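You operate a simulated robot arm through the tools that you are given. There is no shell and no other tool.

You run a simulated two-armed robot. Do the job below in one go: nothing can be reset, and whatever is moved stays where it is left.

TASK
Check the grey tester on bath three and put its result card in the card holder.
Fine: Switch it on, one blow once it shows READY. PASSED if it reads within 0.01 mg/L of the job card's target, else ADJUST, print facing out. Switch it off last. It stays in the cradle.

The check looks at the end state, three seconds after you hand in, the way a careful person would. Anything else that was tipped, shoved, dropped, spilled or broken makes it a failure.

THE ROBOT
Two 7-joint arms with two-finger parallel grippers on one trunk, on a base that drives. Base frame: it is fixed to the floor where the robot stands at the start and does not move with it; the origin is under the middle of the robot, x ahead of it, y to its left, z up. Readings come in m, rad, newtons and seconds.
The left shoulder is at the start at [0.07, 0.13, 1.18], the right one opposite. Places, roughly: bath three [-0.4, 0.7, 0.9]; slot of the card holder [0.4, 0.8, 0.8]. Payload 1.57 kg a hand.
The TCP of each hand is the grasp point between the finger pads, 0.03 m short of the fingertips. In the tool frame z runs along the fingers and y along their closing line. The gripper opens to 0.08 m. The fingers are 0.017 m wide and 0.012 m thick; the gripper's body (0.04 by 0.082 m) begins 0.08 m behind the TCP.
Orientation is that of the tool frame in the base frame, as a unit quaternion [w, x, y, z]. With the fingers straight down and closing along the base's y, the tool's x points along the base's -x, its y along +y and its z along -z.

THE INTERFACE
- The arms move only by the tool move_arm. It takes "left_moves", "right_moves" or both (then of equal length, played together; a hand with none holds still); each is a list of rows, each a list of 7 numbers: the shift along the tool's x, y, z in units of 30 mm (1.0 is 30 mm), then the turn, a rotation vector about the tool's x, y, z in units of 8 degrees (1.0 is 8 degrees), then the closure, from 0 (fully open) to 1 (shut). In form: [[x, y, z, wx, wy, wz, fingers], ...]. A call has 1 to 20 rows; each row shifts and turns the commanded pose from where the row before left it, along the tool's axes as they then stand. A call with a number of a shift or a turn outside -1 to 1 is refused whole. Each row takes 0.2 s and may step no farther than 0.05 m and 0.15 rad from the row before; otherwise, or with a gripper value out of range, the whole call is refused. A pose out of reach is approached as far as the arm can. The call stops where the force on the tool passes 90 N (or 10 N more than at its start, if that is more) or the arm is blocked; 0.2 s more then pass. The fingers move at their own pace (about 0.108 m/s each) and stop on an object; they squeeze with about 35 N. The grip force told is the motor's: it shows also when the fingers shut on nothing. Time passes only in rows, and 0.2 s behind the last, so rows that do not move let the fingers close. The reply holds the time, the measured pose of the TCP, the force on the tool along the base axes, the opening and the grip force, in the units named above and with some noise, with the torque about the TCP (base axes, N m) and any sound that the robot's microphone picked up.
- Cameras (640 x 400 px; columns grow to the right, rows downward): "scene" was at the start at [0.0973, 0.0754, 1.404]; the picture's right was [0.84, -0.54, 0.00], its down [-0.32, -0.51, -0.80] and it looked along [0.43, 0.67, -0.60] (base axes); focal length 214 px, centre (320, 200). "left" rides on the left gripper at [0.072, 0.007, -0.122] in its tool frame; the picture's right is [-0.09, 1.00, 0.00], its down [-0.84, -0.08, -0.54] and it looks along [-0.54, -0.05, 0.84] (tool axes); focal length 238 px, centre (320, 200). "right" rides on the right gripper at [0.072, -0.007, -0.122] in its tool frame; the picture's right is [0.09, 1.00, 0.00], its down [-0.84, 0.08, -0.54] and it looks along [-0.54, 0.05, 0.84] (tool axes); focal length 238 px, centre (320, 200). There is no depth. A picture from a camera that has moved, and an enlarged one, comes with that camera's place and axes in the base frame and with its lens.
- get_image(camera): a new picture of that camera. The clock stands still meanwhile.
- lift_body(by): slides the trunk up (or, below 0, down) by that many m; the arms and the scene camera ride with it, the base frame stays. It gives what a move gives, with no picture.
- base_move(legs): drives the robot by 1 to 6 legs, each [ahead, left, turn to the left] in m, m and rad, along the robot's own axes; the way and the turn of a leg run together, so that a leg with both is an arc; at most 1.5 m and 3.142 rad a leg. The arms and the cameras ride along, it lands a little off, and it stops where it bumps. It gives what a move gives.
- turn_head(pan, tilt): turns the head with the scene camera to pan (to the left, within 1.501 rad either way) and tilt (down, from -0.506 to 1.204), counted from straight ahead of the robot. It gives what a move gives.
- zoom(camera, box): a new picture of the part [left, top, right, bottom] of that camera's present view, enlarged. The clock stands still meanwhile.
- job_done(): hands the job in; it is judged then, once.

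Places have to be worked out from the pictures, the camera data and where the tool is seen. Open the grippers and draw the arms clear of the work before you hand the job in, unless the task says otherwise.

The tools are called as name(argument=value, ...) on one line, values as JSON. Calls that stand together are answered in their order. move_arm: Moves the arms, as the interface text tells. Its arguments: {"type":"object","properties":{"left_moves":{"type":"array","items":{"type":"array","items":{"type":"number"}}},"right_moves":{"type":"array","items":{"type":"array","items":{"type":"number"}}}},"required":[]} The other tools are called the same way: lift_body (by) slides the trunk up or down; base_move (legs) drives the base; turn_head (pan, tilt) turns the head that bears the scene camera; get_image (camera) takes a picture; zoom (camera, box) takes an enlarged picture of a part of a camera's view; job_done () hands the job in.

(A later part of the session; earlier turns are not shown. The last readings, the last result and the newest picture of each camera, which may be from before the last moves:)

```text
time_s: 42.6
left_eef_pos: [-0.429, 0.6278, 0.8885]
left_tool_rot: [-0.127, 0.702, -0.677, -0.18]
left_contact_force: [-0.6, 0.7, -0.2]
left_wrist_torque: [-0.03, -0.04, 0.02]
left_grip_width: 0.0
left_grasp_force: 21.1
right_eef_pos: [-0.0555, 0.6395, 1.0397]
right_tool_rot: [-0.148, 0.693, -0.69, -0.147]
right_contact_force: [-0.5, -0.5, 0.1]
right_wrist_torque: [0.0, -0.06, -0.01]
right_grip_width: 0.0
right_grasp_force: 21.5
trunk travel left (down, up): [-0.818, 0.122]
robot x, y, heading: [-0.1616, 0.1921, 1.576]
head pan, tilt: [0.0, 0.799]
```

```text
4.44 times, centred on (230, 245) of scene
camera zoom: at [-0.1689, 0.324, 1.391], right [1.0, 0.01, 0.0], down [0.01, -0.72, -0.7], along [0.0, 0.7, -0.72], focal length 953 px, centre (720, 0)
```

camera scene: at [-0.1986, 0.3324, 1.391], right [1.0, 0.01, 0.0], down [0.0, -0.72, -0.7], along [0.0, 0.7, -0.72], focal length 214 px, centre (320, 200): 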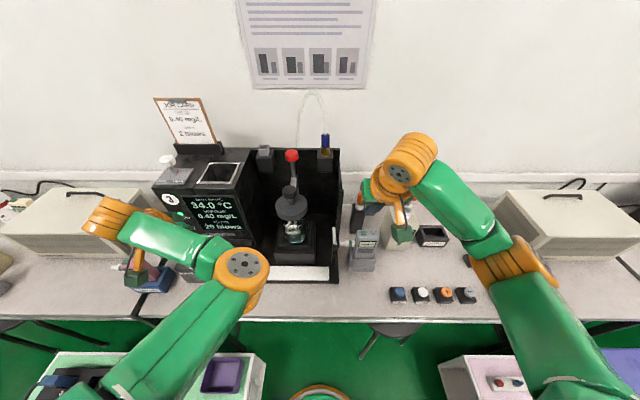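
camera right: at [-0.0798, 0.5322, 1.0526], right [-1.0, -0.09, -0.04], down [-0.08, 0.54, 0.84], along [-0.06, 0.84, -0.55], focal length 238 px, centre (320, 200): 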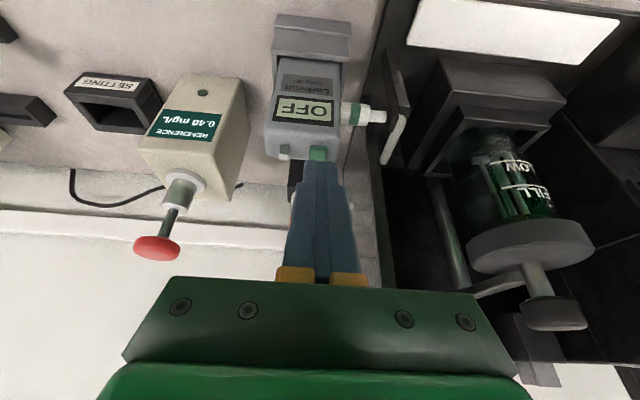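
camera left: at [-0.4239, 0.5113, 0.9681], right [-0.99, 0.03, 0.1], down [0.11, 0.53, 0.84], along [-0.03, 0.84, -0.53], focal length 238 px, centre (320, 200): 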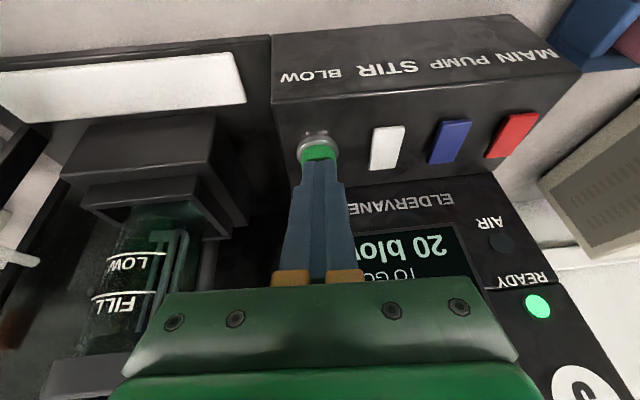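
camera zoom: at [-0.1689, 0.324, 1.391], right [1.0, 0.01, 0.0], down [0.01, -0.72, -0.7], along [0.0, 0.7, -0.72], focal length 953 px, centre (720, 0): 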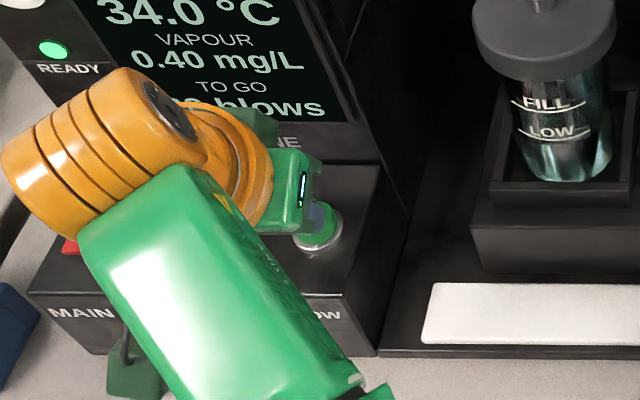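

The fingers now cover BLOW. I lower the trunk in small steps.

lift_body(by=-0.006)

lift_body(by=-0.004)

get_image(camera="left")

```text
time_s: 43.2
left_eef_pos: [-0.4308, 0.6268, 0.8851]
left_tool_rot: [-0.123, 0.702, -0.677, -0.185]
left_contact_force: [0.7, 0.5, 1.8]
left_wrist_torque: [0.07, -0.01, -0.05]
left_grip_width: 0.0
left_grasp_force: 21.5
right_eef_pos: [-0.0519, 0.6387, 1.033]
right_tool_rot: [-0.146, 0.694, -0.689, -0.149]
right_contact_force: [-0.8, 0.4, 0.6]
right_wrist_torque: [0.01, -0.03, 0.01]
right_grip_width: 0.0
right_grasp_force: 21.3
trunk travel left (down, up): [-0.812, 0.128]
robot x, y, heading: [-0.1629, 0.1957, 1.579]
head pan, tilt: [0.0, 0.799]
```

```text
time_s: 43.7
left_eef_pos: [-0.4308, 0.627, 0.8829]
left_tool_rot: [-0.122, 0.703, -0.676, -0.185]
left_contact_force: [-1.5, 0.4, 5.9]
left_wrist_torque: [0.05, -0.02, -0.01]
left_grip_width: 0.0
left_grasp_force: 20.9
right_eef_pos: [-0.0508, 0.6382, 1.0288]
right_tool_rot: [-0.147, 0.693, -0.689, -0.15]
right_contact_force: [0.3, -0.2, 0.5]
right_wrist_torque: [0.01, 0.0, -0.02]
right_grip_width: 0.0002
right_grasp_force: 21.2
trunk travel left (down, up): [-0.808, 0.132]
robot x, y, heading: [-0.1626, 0.1901, 1.579]
head pan, tilt: [0.0, 0.799]
heard: click
```

```text
taken
camera left: at [-0.424, 0.5101, 0.9608], right [-0.99, 0.03, 0.12], down [0.11, 0.53, 0.84], along [-0.04, 0.85, -0.53], focal length 238 px, centre (320, 200)
```

left: 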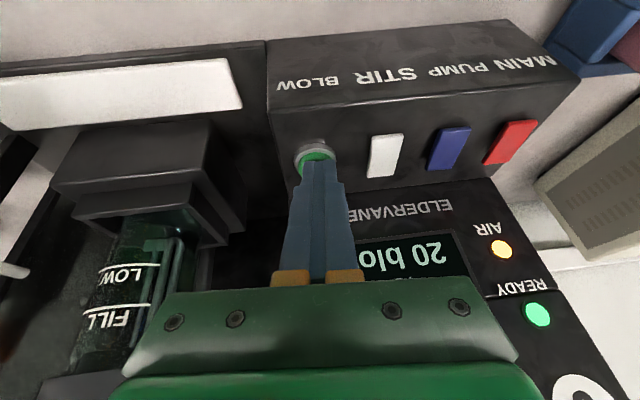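

Click heard and the AIR lamp is lit — a blow is running. I raise the trunk to release and check the bath and tester displays.

lift_body(by=0.02)

get_image(camera="left")

zoom(camera="right", box=[230, 40, 390, 160])

zoom(camera="scene", box=[150, 180, 310, 290])

```text
time_s: 44.4
left_eef_pos: [-0.4311, 0.6288, 0.9013]
left_tool_rot: [-0.122, 0.703, -0.677, -0.184]
left_contact_force: [-0.2, -0.5, -0.6]
left_wrist_torque: [0.0, 0.01, -0.02]
left_grip_width: 0.0
left_grasp_force: 21.5
right_eef_pos: [-0.0513, 0.6389, 1.049]
right_tool_rot: [-0.146, 0.694, -0.689, -0.15]
right_contact_force: [0.6, 0.1, 0.7]
right_wrist_torque: [0.0, 0.01, -0.02]
right_grip_width: 0.0001
right_grasp_force: 20.9
trunk travel left (down, up): [-0.828, 0.112]
robot x, y, heading: [-0.1662, 0.1898, 1.584]
head pan, tilt: [0.0, 0.799]
```

```text
taken
camera left: at [-0.4245, 0.5105, 0.98], right [-0.99, 0.03, 0.12], down [0.11, 0.53, 0.84], along [-0.04, 0.84, -0.53], focal length 238 px, centre (320, 200)
```

left: 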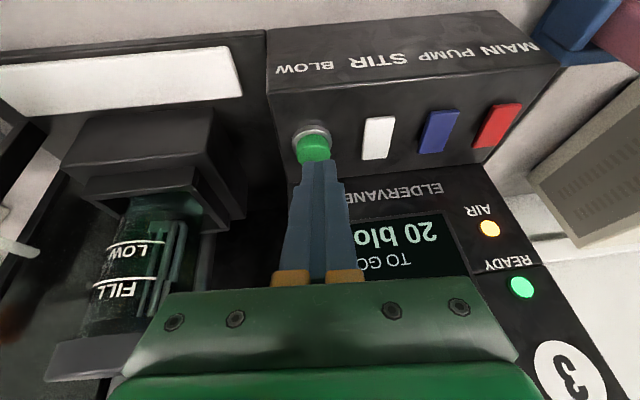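

```text
3.33 times, centred on (310, 100) of right
camera zoom: at [-0.0441, 0.5237, 1.1308], right [-1.0, -0.09, -0.04], down [-0.08, 0.54, 0.84], along [-0.06, 0.84, -0.55], focal length 794 px, centre (353, 533)
```

zoom: 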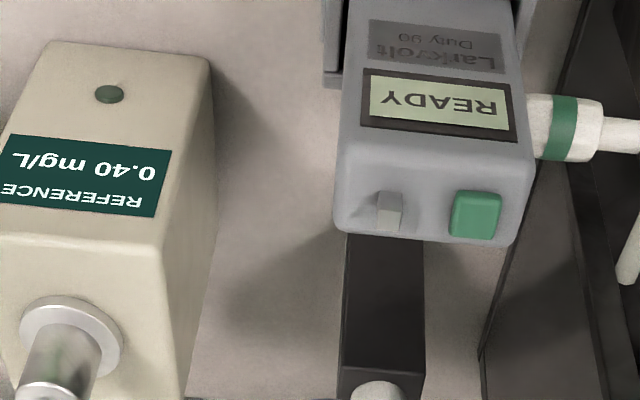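

```text
3.64 times, centred on (230, 235) of scene
camera zoom: at [-0.1642, 0.3236, 1.4011], right [1.0, 0.01, 0.0], down [0.0, -0.72, -0.7], along [0.0, 0.7, -0.72], focal length 780 px, centre (647, 73)
```

zoom: 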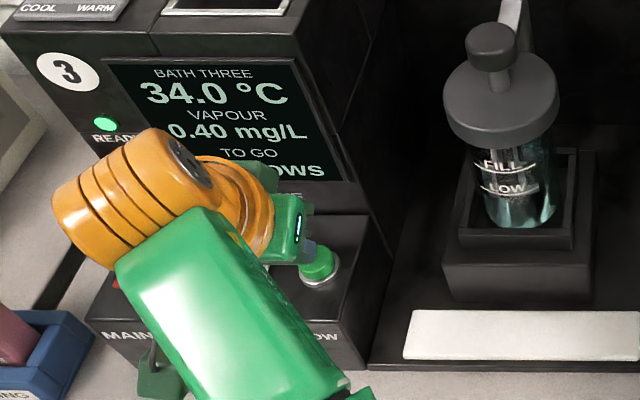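

AIR stays on after release. While waiting I retract the left hand up and back the way it came.

move_arm(left_moves=[[0, 0, -1, 0, 0, 0, 1], [0, 0, -1, 0, 0, 0, 1], [0, 0, -1, 0, 0, 0, 1], [0, 0, -1, 0, 0, 0, 1], [0, 0, -1, 0, 0, 0, 1], [0, 0, -1, 0, 0, 0, 1], [0, 0, -1, 0, 0, 0, 1]])

get_image(camera="scene")

zoom(camera="right", box=[230, 40, 390, 160])

zoom(camera="left", box=[200, 40, 440, 220])

```text
time_s: 46.0
left_eef_pos: [-0.4575, 0.588, 1.0636]
left_tool_rot: [-0.126, 0.701, -0.678, -0.181]
left_contact_force: [-0.1, 0.2, -0.2]
left_wrist_torque: [-0.01, -0.03, -0.01]
left_grip_width: 0.0
left_grasp_force: 21.3
left hand out of reach, approached as far as the arm can: row 4, 5, 6, 7
right_eef_pos: [-0.052, 0.6387, 1.0502]
right_tool_rot: [-0.146, 0.694, -0.689, -0.149]
right_contact_force: [-0.1, 0.5, -0.9]
right_wrist_torque: [0.04, -0.02, -0.01]
right_grip_width: 0.0
right_grasp_force: 21.1
trunk travel left (down, up): [-0.828, 0.112]
robot x, y, heading: [-0.1622, 0.1912, 1.575]
head pan, tilt: [0.0, 0.799]
```

```text
taken
camera scene: at [-0.1643, 0.3234, 1.4011], right [1.0, 0.01, 0.0], down [0.01, -0.72, -0.7], along [0.0, 0.7, -0.72], focal length 214 px, centre (320, 200)
```

scene: 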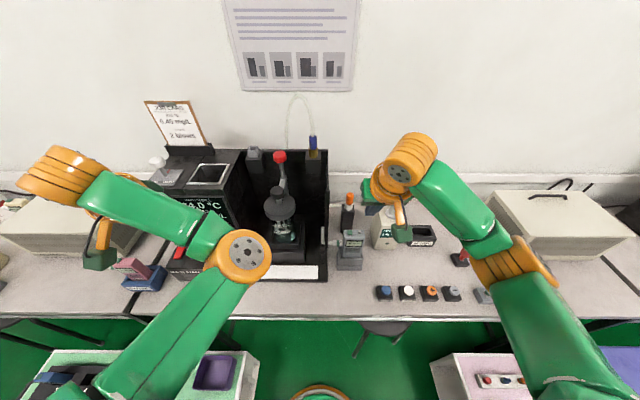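

```text
3.33 times, centred on (310, 100) of right
camera zoom: at [-0.0441, 0.5236, 1.1308], right [-1.0, -0.09, -0.04], down [-0.08, 0.54, 0.84], along [-0.06, 0.84, -0.55], focal length 794 px, centre (353, 533)
```

zoom: 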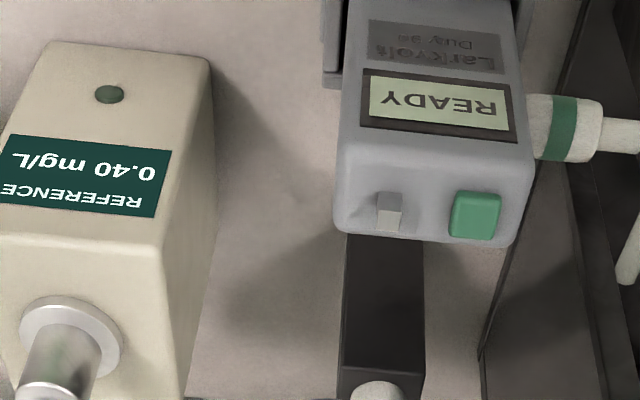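

```text
2.22 times, centred on (320, 130) of left
camera zoom: at [-0.4508, 0.4707, 1.1431], right [-0.99, 0.03, 0.11], down [0.11, 0.53, 0.84], along [-0.03, 0.85, -0.53], focal length 530 px, centre (320, 356)
```

zoom: 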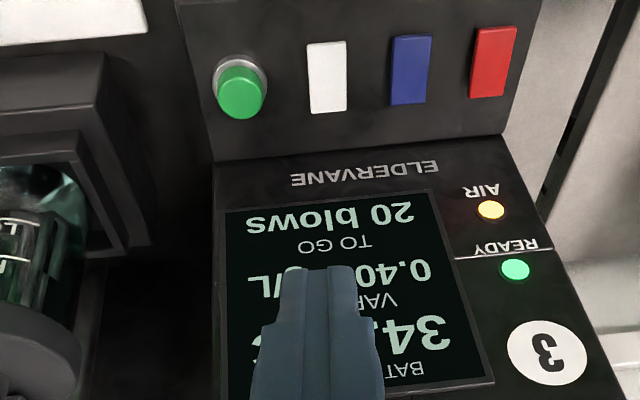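

AIR is still on and the count still 20; I wait about two seconds with idle rows.

move_arm(left_moves=[[0, 0, 0, 0, 0, 0, 1], [0, 0, 0, 0, 0, 0, 1], [0, 0, 0, 0, 0, 0, 1], [0, 0, 0, 0, 0, 0, 1], [0, 0, 0, 0, 0, 0, 1], [0, 0, 0, 0, 0, 0, 1], [0, 0, 0, 0, 0, 0, 1], [0, 0, 0, 0, 0, 0, 1], [0, 0, 0, 0, 0, 0, 1], [0, 0, 0, 0, 0, 0, 1]])

zoom(camera="right", box=[230, 40, 390, 160])

zoom(camera="left", box=[200, 40, 440, 220])

```text
time_s: 48.2
left_eef_pos: [-0.4567, 0.5882, 1.0628]
left_tool_rot: [-0.124, 0.702, -0.678, -0.181]
left_contact_force: [-0.4, -0.1, 0.5]
left_wrist_torque: [0.0, 0.01, -0.03]
left_grip_width: 0.0
left_grasp_force: 21.4
right_eef_pos: [-0.0514, 0.6395, 1.0487]
right_tool_rot: [-0.146, 0.693, -0.69, -0.149]
right_contact_force: [0.3, 0.2, -0.2]
right_wrist_torque: [-0.02, -0.01, 0.0]
right_grip_width: 0.0002
right_grasp_force: 20.8
trunk travel left (down, up): [-0.828, 0.112]
robot x, y, heading: [-0.1632, 0.1937, 1.576]
head pan, tilt: [0.0, 0.799]
```

```text
3.33 times, centred on (310, 100) of right
camera zoom: at [-0.0442, 0.524, 1.1307], right [-1.0, -0.09, -0.04], down [-0.08, 0.54, 0.84], along [-0.06, 0.84, -0.55], focal length 794 px, centre (353, 533)
```

zoom: 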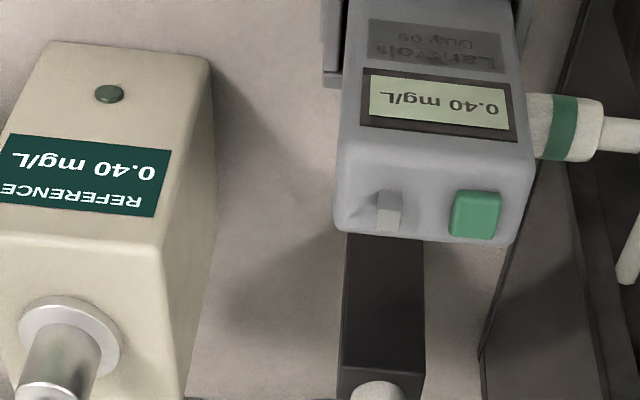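

```text
2.22 times, centred on (320, 130) of left
camera zoom: at [-0.4509, 0.4713, 1.1428], right [-0.99, 0.03, 0.11], down [0.11, 0.53, 0.84], along [-0.03, 0.85, -0.53], focal length 530 px, centre (320, 356)
```

zoom: 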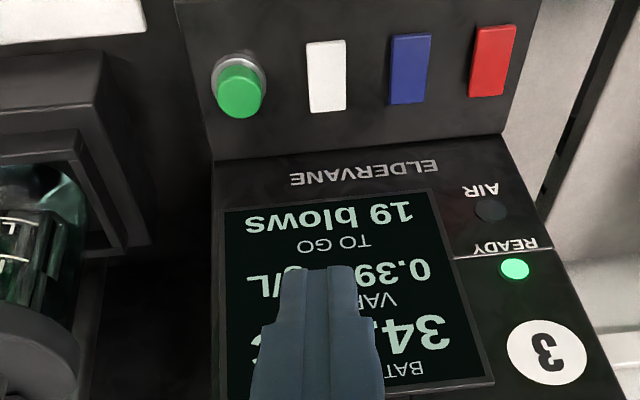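

One blow done (19 to go, AIR off); the tester seems to read 0.40 mg/L. I zoom in to be certain, and re-read the job card.

zoom(camera="right", box=[310, 50, 370, 88])

zoom(camera="scene", box=[140, 95, 210, 150])

zoom(camera="scene", box=[330, 220, 375, 275])

```text
10.53 times, centred on (340, 69) of right
camera zoom: at [-0.0442, 0.524, 1.1307], right [-1.0, -0.09, -0.04], down [-0.08, 0.54, 0.84], along [-0.06, 0.84, -0.55], focal length 2509 px, centre (110, 1579)
```

zoom: 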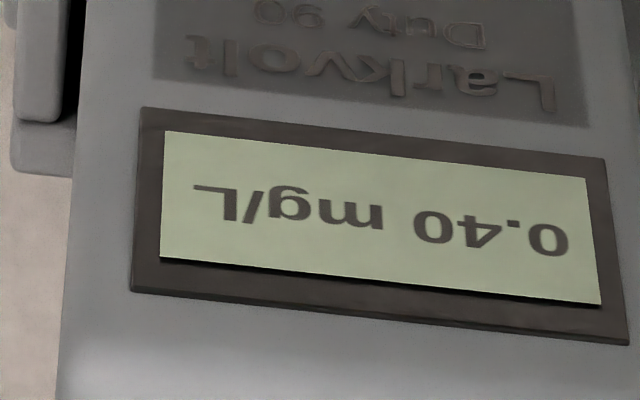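

```text
7.27 times, centred on (175, 122) of scene
camera zoom: at [-0.1644, 0.324, 1.401], right [1.0, 0.01, 0.0], down [0.01, -0.72, -0.7], along [0.0, 0.7, -0.72], focal length 1560 px, centre (1374, 764)
```

zoom: 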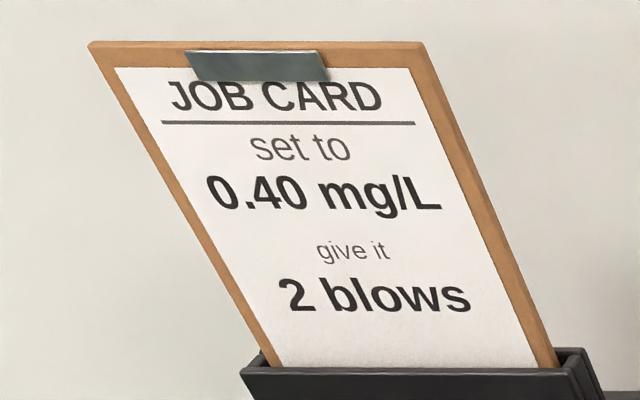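

```text
7.27 times, centred on (352, 248) of scene
camera zoom: at [-0.1644, 0.324, 1.401], right [1.0, 0.01, 0.0], down [0.01, -0.72, -0.7], along [0.0, 0.7, -0.72], focal length 1560 px, centre (84, -146)
```

zoom: 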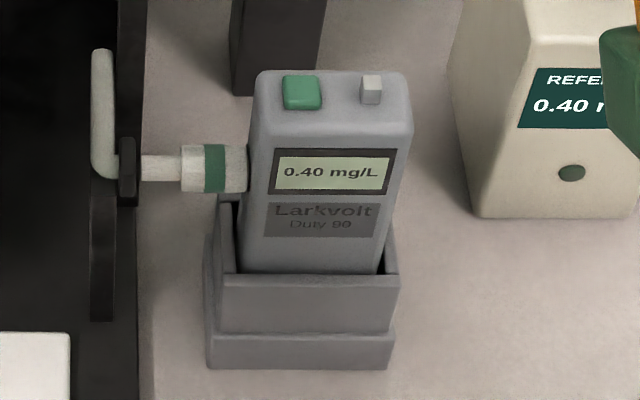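

The tester reads 0.40 mg/L, exactly the target, so the green PASSED card is right. I now retract both hands up and back and level them, in readiness to drive to the card rack.

move_arm(right_moves=[[0.82, 0, -0.9, 0, 0, 0, 1], [0.82, 0, -0.9, 0, 0, 0, 1], [0.82, 0, -0.9, 0, 0, 0, 1], [0.82, 0, -0.9, 0, 0, 0, 1], [0.82, 0, -0.9, 0, 0, 0, 1], [0.82, 0, -0.9, 0, 0, 0, 1], [0.82, 0, -0.9, 0, 0, 0, 1], [0.82, 0, -0.9, 0, 0, 0, 1], [0, 0, 0, 0, 1, 0, 1], [0, 0, 0, 0, 1, 0, 1], [0, 0, 0, 0, 1, 0, 1]], left_moves=[[0.155, 0.24, -0.98, 0, 0, 0, 1], [0.155, 0.24, -0.98, 0, 0, 0, 1], [0.155, 0.24, -0.98, 0, 0, 0, 1], [0.155, 0.24, -0.98, 0, 0, 0, 1], [0.155, 0.24, -0.98, 0, 0, 0, 1], [0.155, 0.24, -0.98, 0, 0, 0, 1], [0.155, 0.24, -0.98, 0, 0, 0, 1], [0.155, 0.24, -0.98, 0, 0, 0, 1], [0, 0, 0, 0, 1, 0, 1], [0, 0, 0, 0, 1, 0, 1], [0, 0, 0, 0, 1, 0, 1]])

get_image(camera="scene")

```text
time_s: 49.7
left_eef_pos: [-0.4883, 0.4844, 1.2163]
left_tool_rot: [-0.126, 0.701, -0.678, -0.18]
left_contact_force: [-0.1, -0.2, -1.1]
left_wrist_torque: [0.0, 0.0, -0.02]
left_grip_width: 0.0
left_grasp_force: 21.3
left hand out of reach, approached as far as the arm can: row 1
right_eef_pos: [-0.0478, 0.446, 1.1414]
right_tool_rot: [0.165, -0.684, 0.692, 0.162]
right_contact_force: [17.8, 77.0, 3.3]
right_wrist_torque: [-6.49, 1.37, 2.22]
right_grip_width: 0.0001
right_grasp_force: 21.4
trunk travel left (down, up): [-0.828, 0.112]
robot x, y, heading: [-0.1658, 0.19, 1.576]
head pan, tilt: [0.0, 0.799]
stopped in row 7 (right hand): the force on the tool passed its limit at 297 N (the readings are from after the stop); the commanded pose is now the measured one
```

```text
taken
camera scene: at [-0.1648, 0.3214, 1.4013], right [1.0, 0.01, 0.0], down [0.01, -0.72, -0.7], along [0.0, 0.7, -0.72], focal length 214 px, centre (320, 200)
```

scene: 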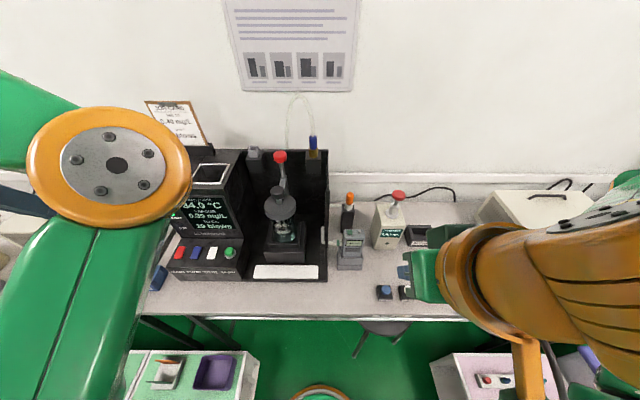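

The tilted right wrist pressed against the robot's own body. I back it off forward a bit to relieve it, then untilt it there.

move_arm(right_moves=[[-0.82, 0, 0.6, 0, 0, 0, 1], [-0.82, 0, 0.5, 0, 0, 0, 1]])

```text
time_s: 50.3
left_eef_pos: [-0.4874, 0.4874, 1.2158]
left_tool_rot: [-0.124, 0.702, -0.678, -0.18]
left_contact_force: [0.0, 0.1, -0.1]
left_wrist_torque: [0.01, 0.0, -0.02]
left_grip_width: 0.0
left_grasp_force: 21.1
right_eef_pos: [-0.0462, 0.5063, 1.1318]
right_tool_rot: [0.163, -0.686, 0.691, 0.16]
right_contact_force: [0.8, -0.1, -0.5]
right_wrist_torque: [-0.03, -0.05, -0.01]
right_grip_width: 0.0
right_grasp_force: 21.2
trunk travel left (down, up): [-0.828, 0.112]
robot x, y, heading: [-0.1613, 0.1916, 1.578]
head pan, tilt: [0.0, 0.799]
```

Free again. Now I level both hands.

move_arm(right_moves=[[0, 0, 0, 0, 1, 0, 1], [0, 0, 0, 0, 1, 0, 1], [0, 0, 0, 0, 1, 0, 1], [0, 0, -0.5, 0, 0.3, 0, 1]], left_moves=[[0, 0.3, -0.3, 0, 1, 0, 1], [0, 0.3, -0.3, 0, 1, 0, 1], [0, 0.3, -0.3, 0, 1, 0, 1], [0, 0, 0, 0, 0, 0, 1]])

get_image(camera="scene")

```text
time_s: 51.3
left_eef_pos: [-0.5117, 0.4765, 1.2439]
left_tool_rot: [0.018, 0.724, -0.689, -0.03]
left_contact_force: [1.1, 0.5, -0.7]
left_wrist_torque: [0.03, 0.03, 0.02]
left_grip_width: 0.0
left_grasp_force: 21.5
right_eef_pos: [-0.0474, 0.5033, 1.1468]
right_tool_rot: [0.0, -0.704, 0.71, -0.001]
right_contact_force: [1.1, 0.2, 0.1]
right_wrist_torque: [0.03, -0.01, 0.02]
right_grip_width: 0.0
right_grasp_force: 20.9
trunk travel left (down, up): [-0.828, 0.112]
robot x, y, heading: [-0.1633, 0.1883, 1.575]
head pan, tilt: [0.0, 0.799]
```

```text
taken
camera scene: at [-0.1646, 0.3234, 1.4011], right [1.0, 0.01, 0.0], down [0.01, -0.72, -0.7], along [0.0, 0.7, -0.72], focal length 214 px, centre (320, 200)
```

scene: 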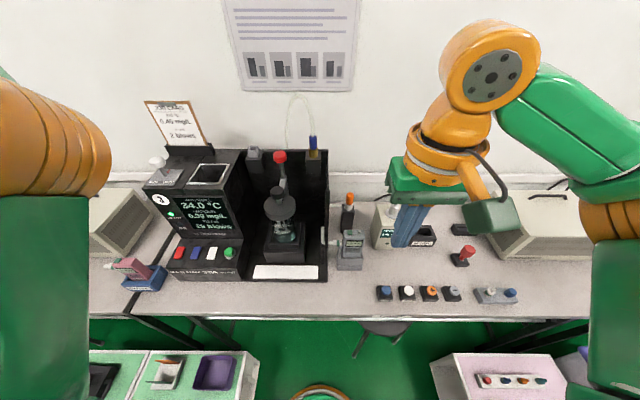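

Bench undisturbed. I back away from the bench and turn left to face the carts (heading about 215°), arms high.

base_move(legs=[[-0.15, 0, 0], [0, 0, 2.177]])

turn_head(pan=-0.6, tilt=0.8)

get_image(camera="scene")

get_image(camera="right")

```text
time_s: 57.9
left_eef_pos: [-0.191, -0.4076, 1.2432]
left_tool_rot: [0.035, 0.943, 0.331, 0.003]
left_contact_force: [-0.6, 0.0, 0.1]
left_wrist_torque: [0.03, -0.03, 0.01]
left_grip_width: 0.0001
left_grasp_force: 20.9
right_eef_pos: [-0.4861, -0.0467, 1.1481]
right_tool_rot: [0.0, 0.953, 0.304, 0.0]
right_contact_force: [0.5, 0.7, -0.2]
right_wrist_torque: [0.04, -0.02, 0.0]
right_grip_width: 0.0001
right_grasp_force: 21.7
trunk travel left (down, up): [-0.828, 0.112]
robot x, y, heading: [-0.1635, 0.04, -2.508]
head pan, tilt: [0.0, 0.799]
```

```text
time_s: 58.9
left_eef_pos: [-0.1903, -0.407, 1.2431]
left_tool_rot: [0.036, 0.943, 0.331, 0.002]
left_contact_force: [-0.2, 0.1, 0.1]
left_wrist_torque: [-0.01, 0.0, 0.01]
left_grip_width: 0.0
left_grasp_force: 21.4
right_eef_pos: [-0.4856, -0.0468, 1.1482]
right_tool_rot: [-0.002, 0.952, 0.305, 0.0]
right_contact_force: [0.3, -0.3, -0.4]
right_wrist_torque: [-0.01, -0.01, 0.01]
right_grip_width: 0.0002
right_grasp_force: 21.3
trunk travel left (down, up): [-0.828, 0.112]
robot x, y, heading: [-0.1635, 0.0439, -2.509]
head pan, tilt: [-0.6, 0.799]
```

```text
taken
camera scene: at [-0.2834, 0.0111, 1.4011], right [-0.03, 1.0, 0.0], down [0.72, 0.02, -0.7], along [-0.7, -0.02, -0.72], focal length 214 px, centre (320, 200)
```

scene: 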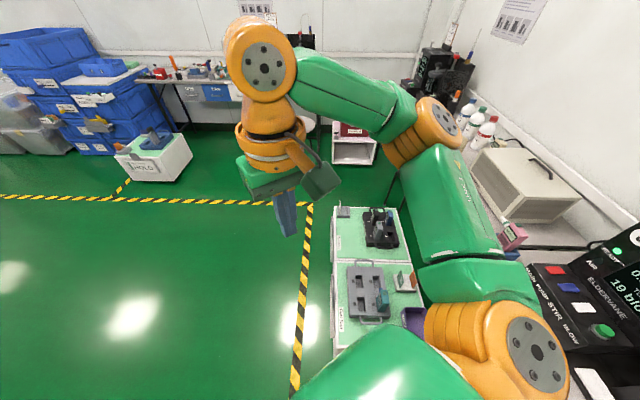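

```text
taken
camera right: at [-0.4302, 0.0002, 1.27], right [0.65, -0.76, 0.0], down [-0.64, -0.55, 0.54], along [-0.41, -0.35, -0.84], focal length 238 px, centre (320, 200)
```

right: 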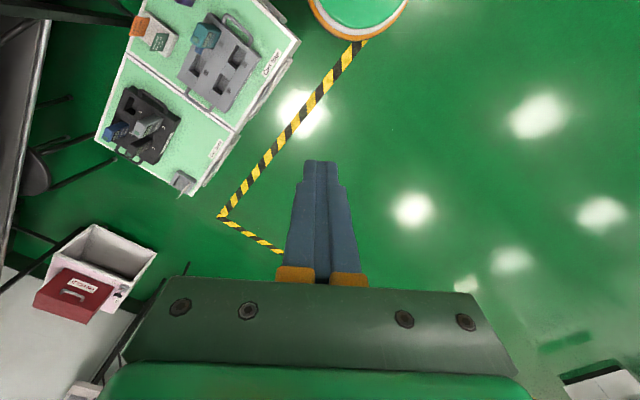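

Heading is 216°. I drive sideways into the gap east of Cart four, to about (-0.22, 0.27).

base_move(legs=[[-0.0895, -0.217, 0]])

get_image(camera="scene")

get_image(camera="right")

```text
time_s: 60.6
left_eef_pos: [-0.2482, -0.1833, 1.2413]
left_tool_rot: [0.034, 0.943, 0.331, 0.003]
left_contact_force: [0.4, -0.8, -0.3]
left_wrist_torque: [0.04, -0.01, 0.0]
left_grip_width: 0.0
left_grasp_force: 21.4
right_eef_pos: [-0.5424, 0.1781, 1.1498]
right_tool_rot: [-0.003, 0.953, 0.304, 0.0]
right_contact_force: [0.1, 0.2, 1.2]
right_wrist_torque: [0.04, 0.0, 0.0]
right_grip_width: 0.0002
right_grasp_force: 21.3
trunk travel left (down, up): [-0.828, 0.112]
robot x, y, heading: [-0.2197, 0.2711, -2.504]
head pan, tilt: [-0.6, 0.799]
```

```text
taken
camera scene: at [-0.3393, 0.2345, 1.401], right [-0.03, 1.0, 0.0], down [0.72, 0.03, -0.7], along [-0.7, -0.02, -0.72], focal length 214 px, centre (320, 200)
```

scene: 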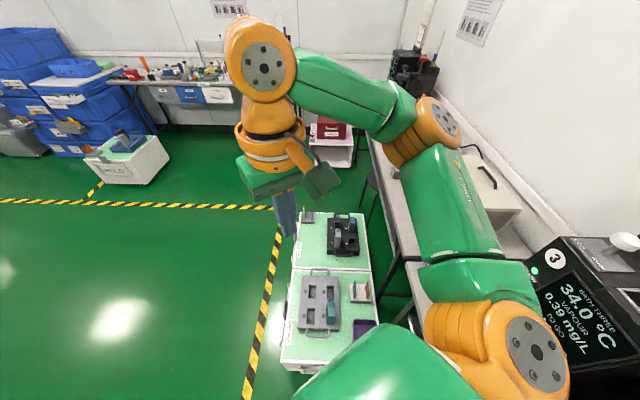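

```text
taken
camera right: at [-0.4861, 0.2239, 1.27], right [0.65, -0.76, -0.01], down [-0.64, -0.55, 0.54], along [-0.41, -0.35, -0.84], focal length 238 px, centre (320, 200)
```

right: 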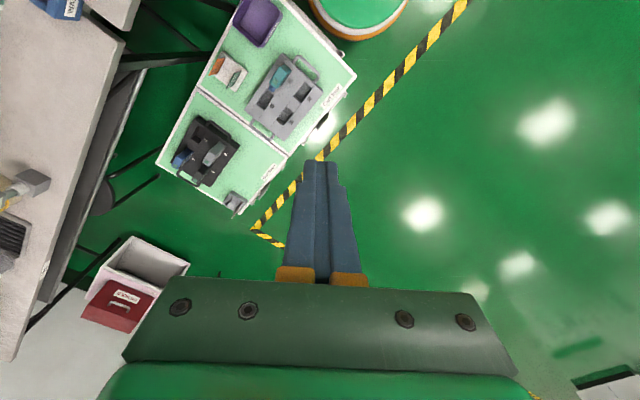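

I'm alongside the carts. Zoom on the rack to refine the green card's place.

zoom(camera="scene", box=[280, 250, 400, 360])

zoom(camera="right", box=[170, 20, 290, 110])

```text
3.64 times, centred on (340, 305) of scene
camera zoom: at [-0.3393, 0.2345, 1.401], right [-0.03, 1.0, 0.0], down [0.72, 0.03, -0.7], along [-0.7, -0.02, -0.72], focal length 780 px, centre (247, -182)
```

zoom: 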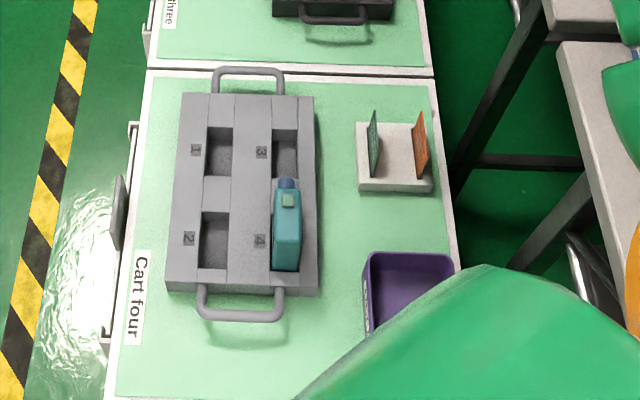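

```text
4.44 times, centred on (230, 65) of right
camera zoom: at [-0.4861, 0.2239, 1.27], right [0.65, -0.76, -0.01], down [-0.64, -0.55, 0.54], along [-0.41, -0.35, -0.84], focal length 1059 px, centre (720, 800)
```

zoom: 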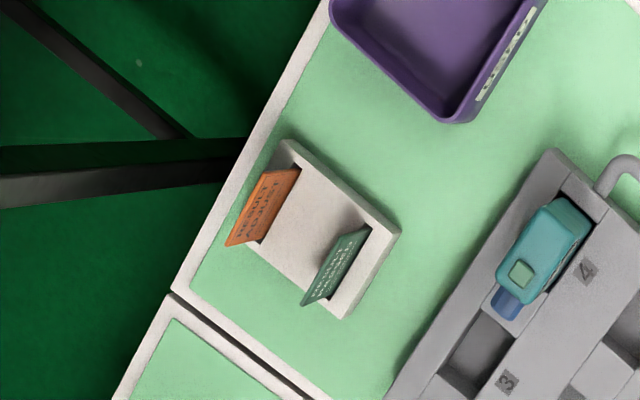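

The green PASSED card's top is at about (-0.76, 0.39, 0.375), card about 62 mm wide along x. I turn the right hand so the fingers close along y, lean it slightly, half-open it and stretch it out above the rack, still high.

move_arm(right_moves=[[0, 0, 0, 0, 0, 0.886, 0.5], [0, 0, 0, 0, 0, 0.886, 0.5], [0, 0, 0, 0, 0, 0.886, 0.5], [0, 0, 0, 0, 0, 0.886, 0.5], [0, 0, 0, 0, 0, 0.886, 0.5], [-0.4, -0.4, 0.6, 0, -1, 0, 0.5], [-0.8, -0.875, 0.62, 0, 0, 0, 0.5], [-0.8, -0.875, 0.62, 0, 0, 0, 0.5], [-0.8, -0.875, 0.62, 0, 0, 0, 0.5], [-0.8, -0.875, 0.62, 0, 0, 0, 0.5]])

get_image(camera="scene")

get_image(camera="right")

```text
time_s: 62.8
left_eef_pos: [-0.2492, -0.181, 1.244]
left_tool_rot: [0.036, 0.943, 0.331, 0.002]
left_contact_force: [0.7, 0.5, 0.5]
left_wrist_torque: [-0.03, -0.01, -0.01]
left_grip_width: 0.0
left_grasp_force: 21.5
right_eef_pos: [-0.6609, 0.2979, 1.0681]
right_tool_rot: [-0.001, 0.998, 0.0, -0.07]
right_contact_force: [0.1, 0.2, 0.1]
right_wrist_torque: [-0.04, -0.02, -0.01]
right_grip_width: 0.0399
right_grasp_force: 0.0
trunk travel left (down, up): [-0.828, 0.112]
robot x, y, heading: [-0.218, 0.2654, -2.509]
head pan, tilt: [-0.6, 0.799]
```

```text
taken
camera scene: at [-0.3411, 0.2397, 1.401], right [-0.03, 1.0, 0.0], down [0.72, 0.02, -0.7], along [-0.7, -0.02, -0.72], focal length 214 px, centre (320, 200)
```

scene: 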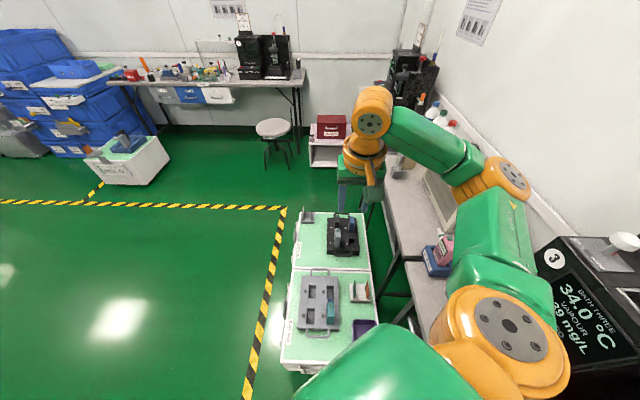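

```text
taken
camera right: at [-0.5725, 0.3059, 1.1793], right [0.09, -1.0, -0.01], down [-0.75, -0.08, 0.65], along [-0.65, -0.05, -0.76], focal length 238 px, centre (320, 200)
```

right: 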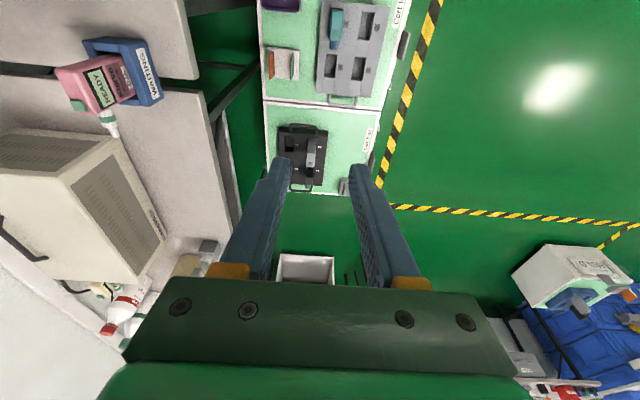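

I continue stretching so the elbow straightens, ending over the rack.

move_arm(right_moves=[[-0.72, -0.75, 0.86, 0, 0, 0, 0.5], [-0.72, -0.75, 0.86, 0, 0, 0, 0.5], [-0.72, -0.75, 0.86, 0, 0, 0, 0.5], [-0.72, -0.75, 0.86, 0, 0, 0, 0.5]])

get_image(camera="scene")

get_image(camera="right")

```text
time_s: 63.8
left_eef_pos: [-0.2482, -0.1797, 1.2445]
left_tool_rot: [0.036, 0.943, 0.33, 0.002]
left_contact_force: [-0.2, 0.1, 0.0]
left_wrist_torque: [-0.04, -0.01, 0.0]
left_grip_width: 0.0
left_grasp_force: 21.2
right_eef_pos: [-0.761, 0.3893, 0.9785]
right_tool_rot: [-0.001, 0.998, 0.001, -0.07]
right_contact_force: [0.3, -0.8, 0.0]
right_wrist_torque: [-0.04, -0.02, 0.0]
right_grip_width: 0.04
right_grasp_force: 0.0
trunk travel left (down, up): [-0.828, 0.112]
robot x, y, heading: [-0.22, 0.2702, -2.505]
head pan, tilt: [-0.6, 0.799]
```

```text
taken
camera scene: at [-0.3414, 0.2388, 1.401], right [-0.03, 1.0, 0.0], down [0.72, 0.02, -0.7], along [-0.7, -0.02, -0.72], focal length 214 px, centre (320, 200)
```

scene: 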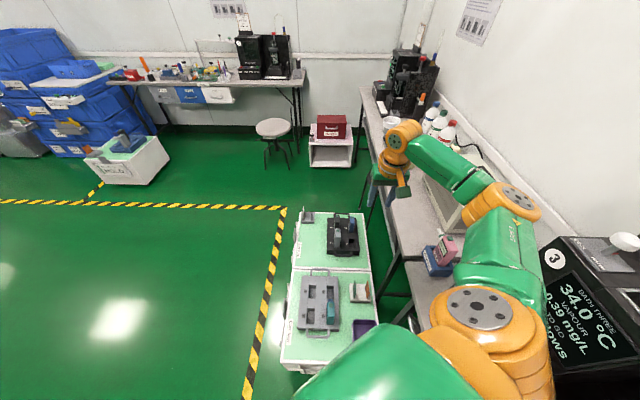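

```text
taken
camera right: at [-0.6721, 0.3957, 1.0899], right [0.09, -1.0, -0.02], down [-0.75, -0.08, 0.65], along [-0.65, -0.05, -0.76], focal length 238 px, centre (320, 200)
```

right: 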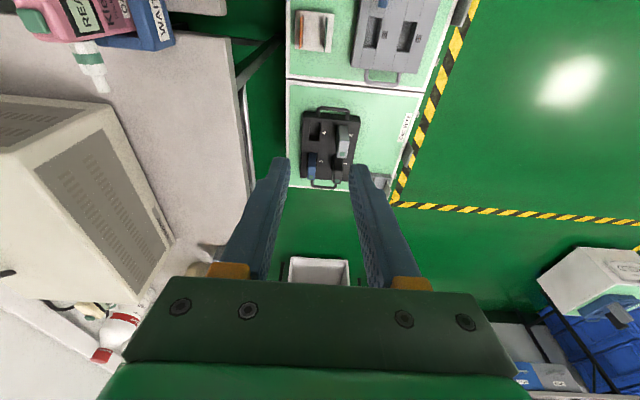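

The hand reaches over the rack, but the elbow bulges toward the bench edge, which would matter when the trunk goes down. I move the base 7 cm south and re-extend the hand so the arm is straighter.

base_move(legs=[[0.0414, 0.0564, 0]])

move_arm(right_moves=[[0, -0.8, 0, 0, 0, 0, 0.5], [0, -0.8, 0, 0, 0, 0, 0.5], [0, -0.73, 0, 0, 0, 0, 0.5]])

get_image(camera="scene")

get_image(camera="left")

```text
time_s: 64.8
left_eef_pos: [-0.2485, -0.2423, 1.2463]
left_tool_rot: [0.038, 0.943, 0.331, 0.001]
left_contact_force: [-0.6, 1.4, -0.3]
left_wrist_torque: [-0.03, 0.01, 0.0]
left_grip_width: 0.0
left_grasp_force: 21.3
right_eef_pos: [-0.7597, 0.3248, 0.9785]
right_tool_rot: [0.002, 0.998, -0.001, -0.071]
right_contact_force: [-0.1, 0.0, -0.3]
right_wrist_torque: [-0.05, -0.01, 0.04]
right_grip_width: 0.0401
right_grasp_force: 0.0
trunk travel left (down, up): [-0.828, 0.112]
robot x, y, heading: [-0.2217, 0.2005, -2.51]
head pan, tilt: [-0.6, 0.799]
```

```text
time_s: 65.6
left_eef_pos: [-0.2476, -0.2494, 1.2429]
left_tool_rot: [0.035, 0.943, 0.331, 0.002]
left_contact_force: [-0.6, -0.8, 0.4]
left_wrist_torque: [-0.03, -0.01, -0.02]
left_grip_width: 0.0002
left_grasp_force: 21.1
right_eef_pos: [-0.7594, 0.3905, 0.9812]
right_tool_rot: [-0.001, 0.997, 0.0, -0.071]
right_contact_force: [-0.2, 0.9, -0.1]
right_wrist_torque: [0.01, 0.01, -0.01]
right_grip_width: 0.0398
right_grasp_force: 0.1
trunk travel left (down, up): [-0.828, 0.112]
robot x, y, heading: [-0.2196, 0.1993, -2.509]
head pan, tilt: [-0.6, 0.799]
```

```text
taken
camera scene: at [-0.34, 0.1685, 1.401], right [-0.03, 1.0, 0.0], down [0.72, 0.02, -0.7], along [-0.7, -0.02, -0.72], focal length 214 px, centre (320, 200)
```

scene: 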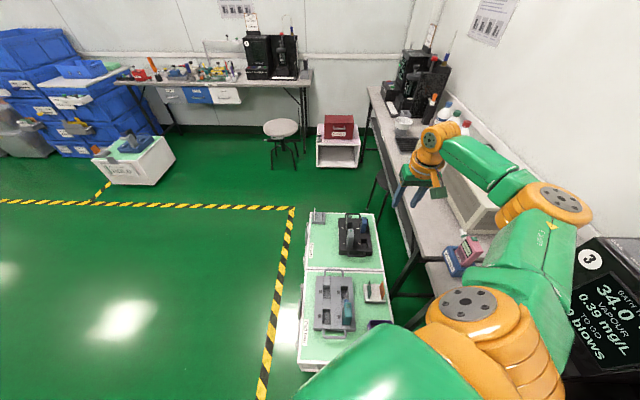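

```text
taken
camera left: at [-0.19, -0.2028, 1.3632], right [0.55, -0.83, 0.07], down [-0.72, -0.43, 0.55], along [-0.43, -0.35, -0.83], focal length 238 px, centre (320, 200)
```

left: 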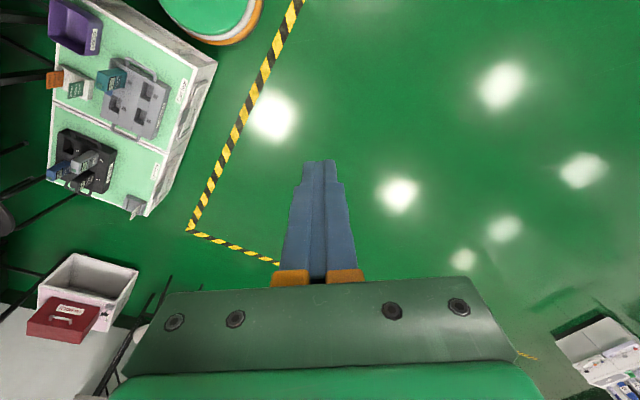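

I need to know whether the elbow would clear the bench edge. I pan the head to view the elbow from a second spot.

turn_head(pan=-1.4, tilt=0.6)

get_image(camera="scene")

turn_head(pan=-1.0, tilt=1.0)

get_image(camera="scene")

```text
time_s: 66.8
left_eef_pos: [-0.2482, -0.2494, 1.2443]
left_tool_rot: [0.036, 0.943, 0.33, 0.002]
left_contact_force: [-0.3, 0.4, -0.1]
left_wrist_torque: [0.01, 0.02, 0.0]
left_grip_width: 0.0
left_grasp_force: 21.5
right_eef_pos: [-0.7589, 0.3901, 0.9795]
right_tool_rot: [-0.001, 0.998, 0.0, -0.071]
right_contact_force: [0.1, 0.3, -0.8]
right_wrist_torque: [0.0, 0.01, 0.0]
right_grip_width: 0.04
right_grasp_force: 0.1
trunk travel left (down, up): [-0.828, 0.112]
robot x, y, heading: [-0.2229, 0.2028, -2.508]
head pan, tilt: [-1.4, 0.6]
```

```text
taken
camera scene: at [-0.3232, 0.2327, 1.4179], right [0.69, 0.72, 0.0], down [0.41, -0.39, -0.82], along [-0.59, 0.57, -0.57], focal length 214 px, centre (320, 200)
```

scene: 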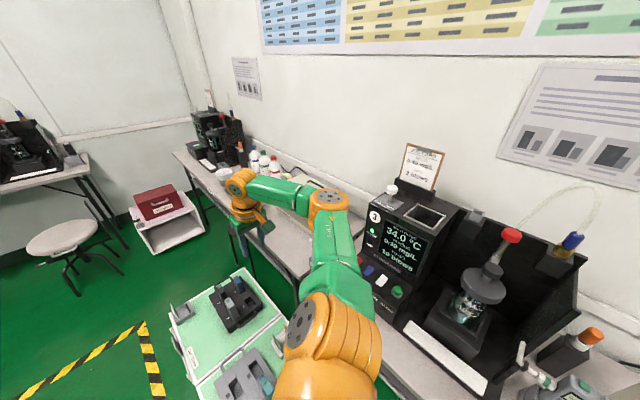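

```text
time_s: 67.6
left_eef_pos: [-0.2466, -0.2501, 1.243]
left_tool_rot: [0.035, 0.943, 0.33, 0.002]
left_contact_force: [-0.9, 0.4, 0.4]
left_wrist_torque: [0.02, 0.0, 0.0]
left_grip_width: 0.0001
left_grasp_force: 21.4
right_eef_pos: [-0.7594, 0.3902, 0.9806]
right_tool_rot: [-0.001, 0.998, 0.0, -0.07]
right_contact_force: [0.5, -0.5, -0.1]
right_wrist_torque: [-0.01, -0.03, 0.04]
right_grip_width: 0.0403
right_grasp_force: 0.0
trunk travel left (down, up): [-0.828, 0.112]
robot x, y, heading: [-0.2159, 0.2025, -2.505]
head pan, tilt: [-1.0, 1.0]
```

```text
taken
camera scene: at [-0.3244, 0.1965, 1.386], right [0.36, 0.93, 0.0], down [0.79, -0.3, -0.54], along [-0.5, 0.19, -0.84], focal length 214 px, centre (320, 200)
```

scene: 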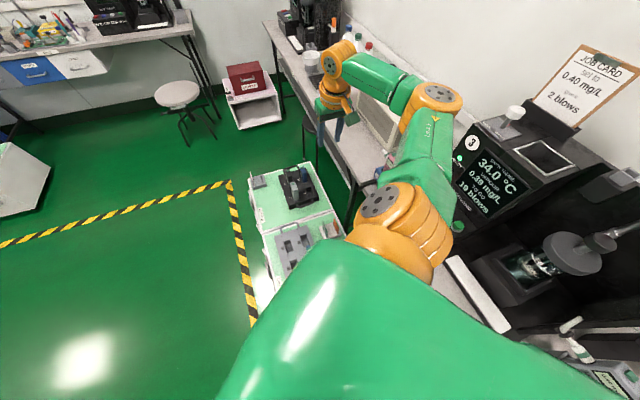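

The elbow is at about (-0.524, 0.445), too near the bench edge at 0.5. I move the base another 6 cm south and re-extend, which straightens the arm further.

base_move(legs=[[0.0355, 0.0484, 0]])

move_arm(right_moves=[[0, -0.7, 0, 0, 0, 0, 0.5], [0, -0.7, 0, 0, 0, 0, 0.5], [0, -0.6, 0, 0, 0, 0, 0.5]])

get_image(camera="scene")

turn_head(pan=-0.6, tilt=0.8)

get_image(camera="scene")

```text
time_s: 68.6
left_eef_pos: [-0.2492, -0.3015, 1.2476]
left_tool_rot: [0.039, 0.943, 0.331, 0.001]
left_contact_force: [0.0, 0.3, -0.5]
left_wrist_torque: [-0.09, 0.02, -0.05]
left_grip_width: 0.0
left_grasp_force: 21.2
right_eef_pos: [-0.7592, 0.3366, 0.9779]
right_tool_rot: [0.003, 0.998, 0.0, -0.071]
right_contact_force: [-0.7, -0.2, -0.5]
right_wrist_torque: [-0.06, -0.02, 0.04]
right_grip_width: 0.0398
right_grasp_force: 0.0
trunk travel left (down, up): [-0.828, 0.112]
robot x, y, heading: [-0.2224, 0.1405, -2.511]
head pan, tilt: [-1.0, 1.0]
```

```text
time_s: 69.4
left_eef_pos: [-0.2483, -0.3101, 1.2446]
left_tool_rot: [0.035, 0.943, 0.332, 0.002]
left_contact_force: [0.2, -0.3, -0.2]
left_wrist_torque: [0.0, -0.01, 0.0]
left_grip_width: 0.0
left_grasp_force: 21.2
right_eef_pos: [-0.7587, 0.3908, 0.9803]
right_tool_rot: [-0.001, 0.997, -0.001, -0.071]
right_contact_force: [0.0, -0.1, 0.2]
right_wrist_torque: [0.02, 0.01, 0.03]
right_grip_width: 0.0402
right_grasp_force: 0.1
trunk travel left (down, up): [-0.828, 0.112]
robot x, y, heading: [-0.2201, 0.1405, -2.511]
head pan, tilt: [-1.0, 1.0]
```

```text
taken
camera scene: at [-0.3246, 0.1364, 1.3859], right [0.36, 0.93, 0.0], down [0.79, -0.3, -0.54], along [-0.5, 0.19, -0.84], focal length 214 px, centre (320, 200)
```

scene: 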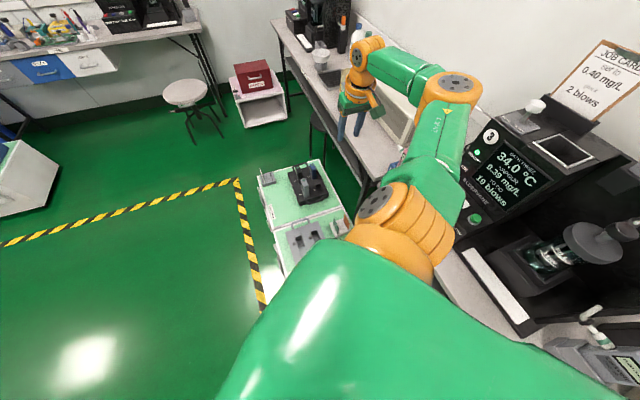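

```text
time_s: 70.3
left_eef_pos: [-0.2475, -0.3096, 1.2431]
left_tool_rot: [0.035, 0.943, 0.33, 0.002]
left_contact_force: [0.2, 0.6, 0.1]
left_wrist_torque: [-0.03, -0.03, -0.02]
left_grip_width: 0.0001
left_grasp_force: 21.2
right_eef_pos: [-0.7598, 0.3894, 0.9809]
right_tool_rot: [-0.002, 0.998, -0.001, -0.07]
right_contact_force: [0.0, -0.1, 0.2]
right_wrist_torque: [-0.02, 0.01, 0.0]
right_grip_width: 0.0401
right_grasp_force: 0.0
trunk travel left (down, up): [-0.828, 0.112]
robot x, y, heading: [-0.2223, 0.1412, -2.507]
head pan, tilt: [-0.6, 0.799]
```

```text
taken
camera scene: at [-0.34, 0.1091, 1.401], right [-0.03, 1.0, 0.0], down [0.72, 0.02, -0.7], along [-0.7, -0.02, -0.72], focal length 214 px, centre (320, 200)
```

scene: 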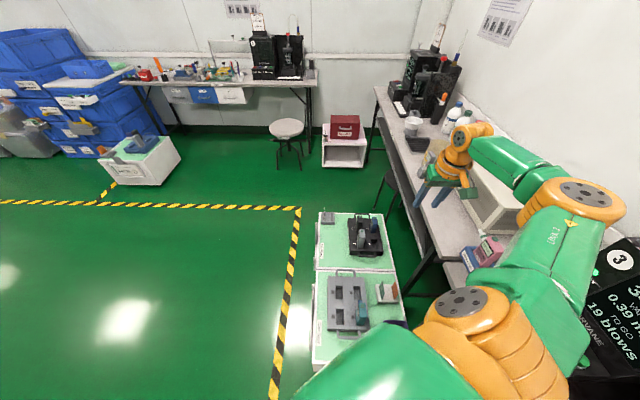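

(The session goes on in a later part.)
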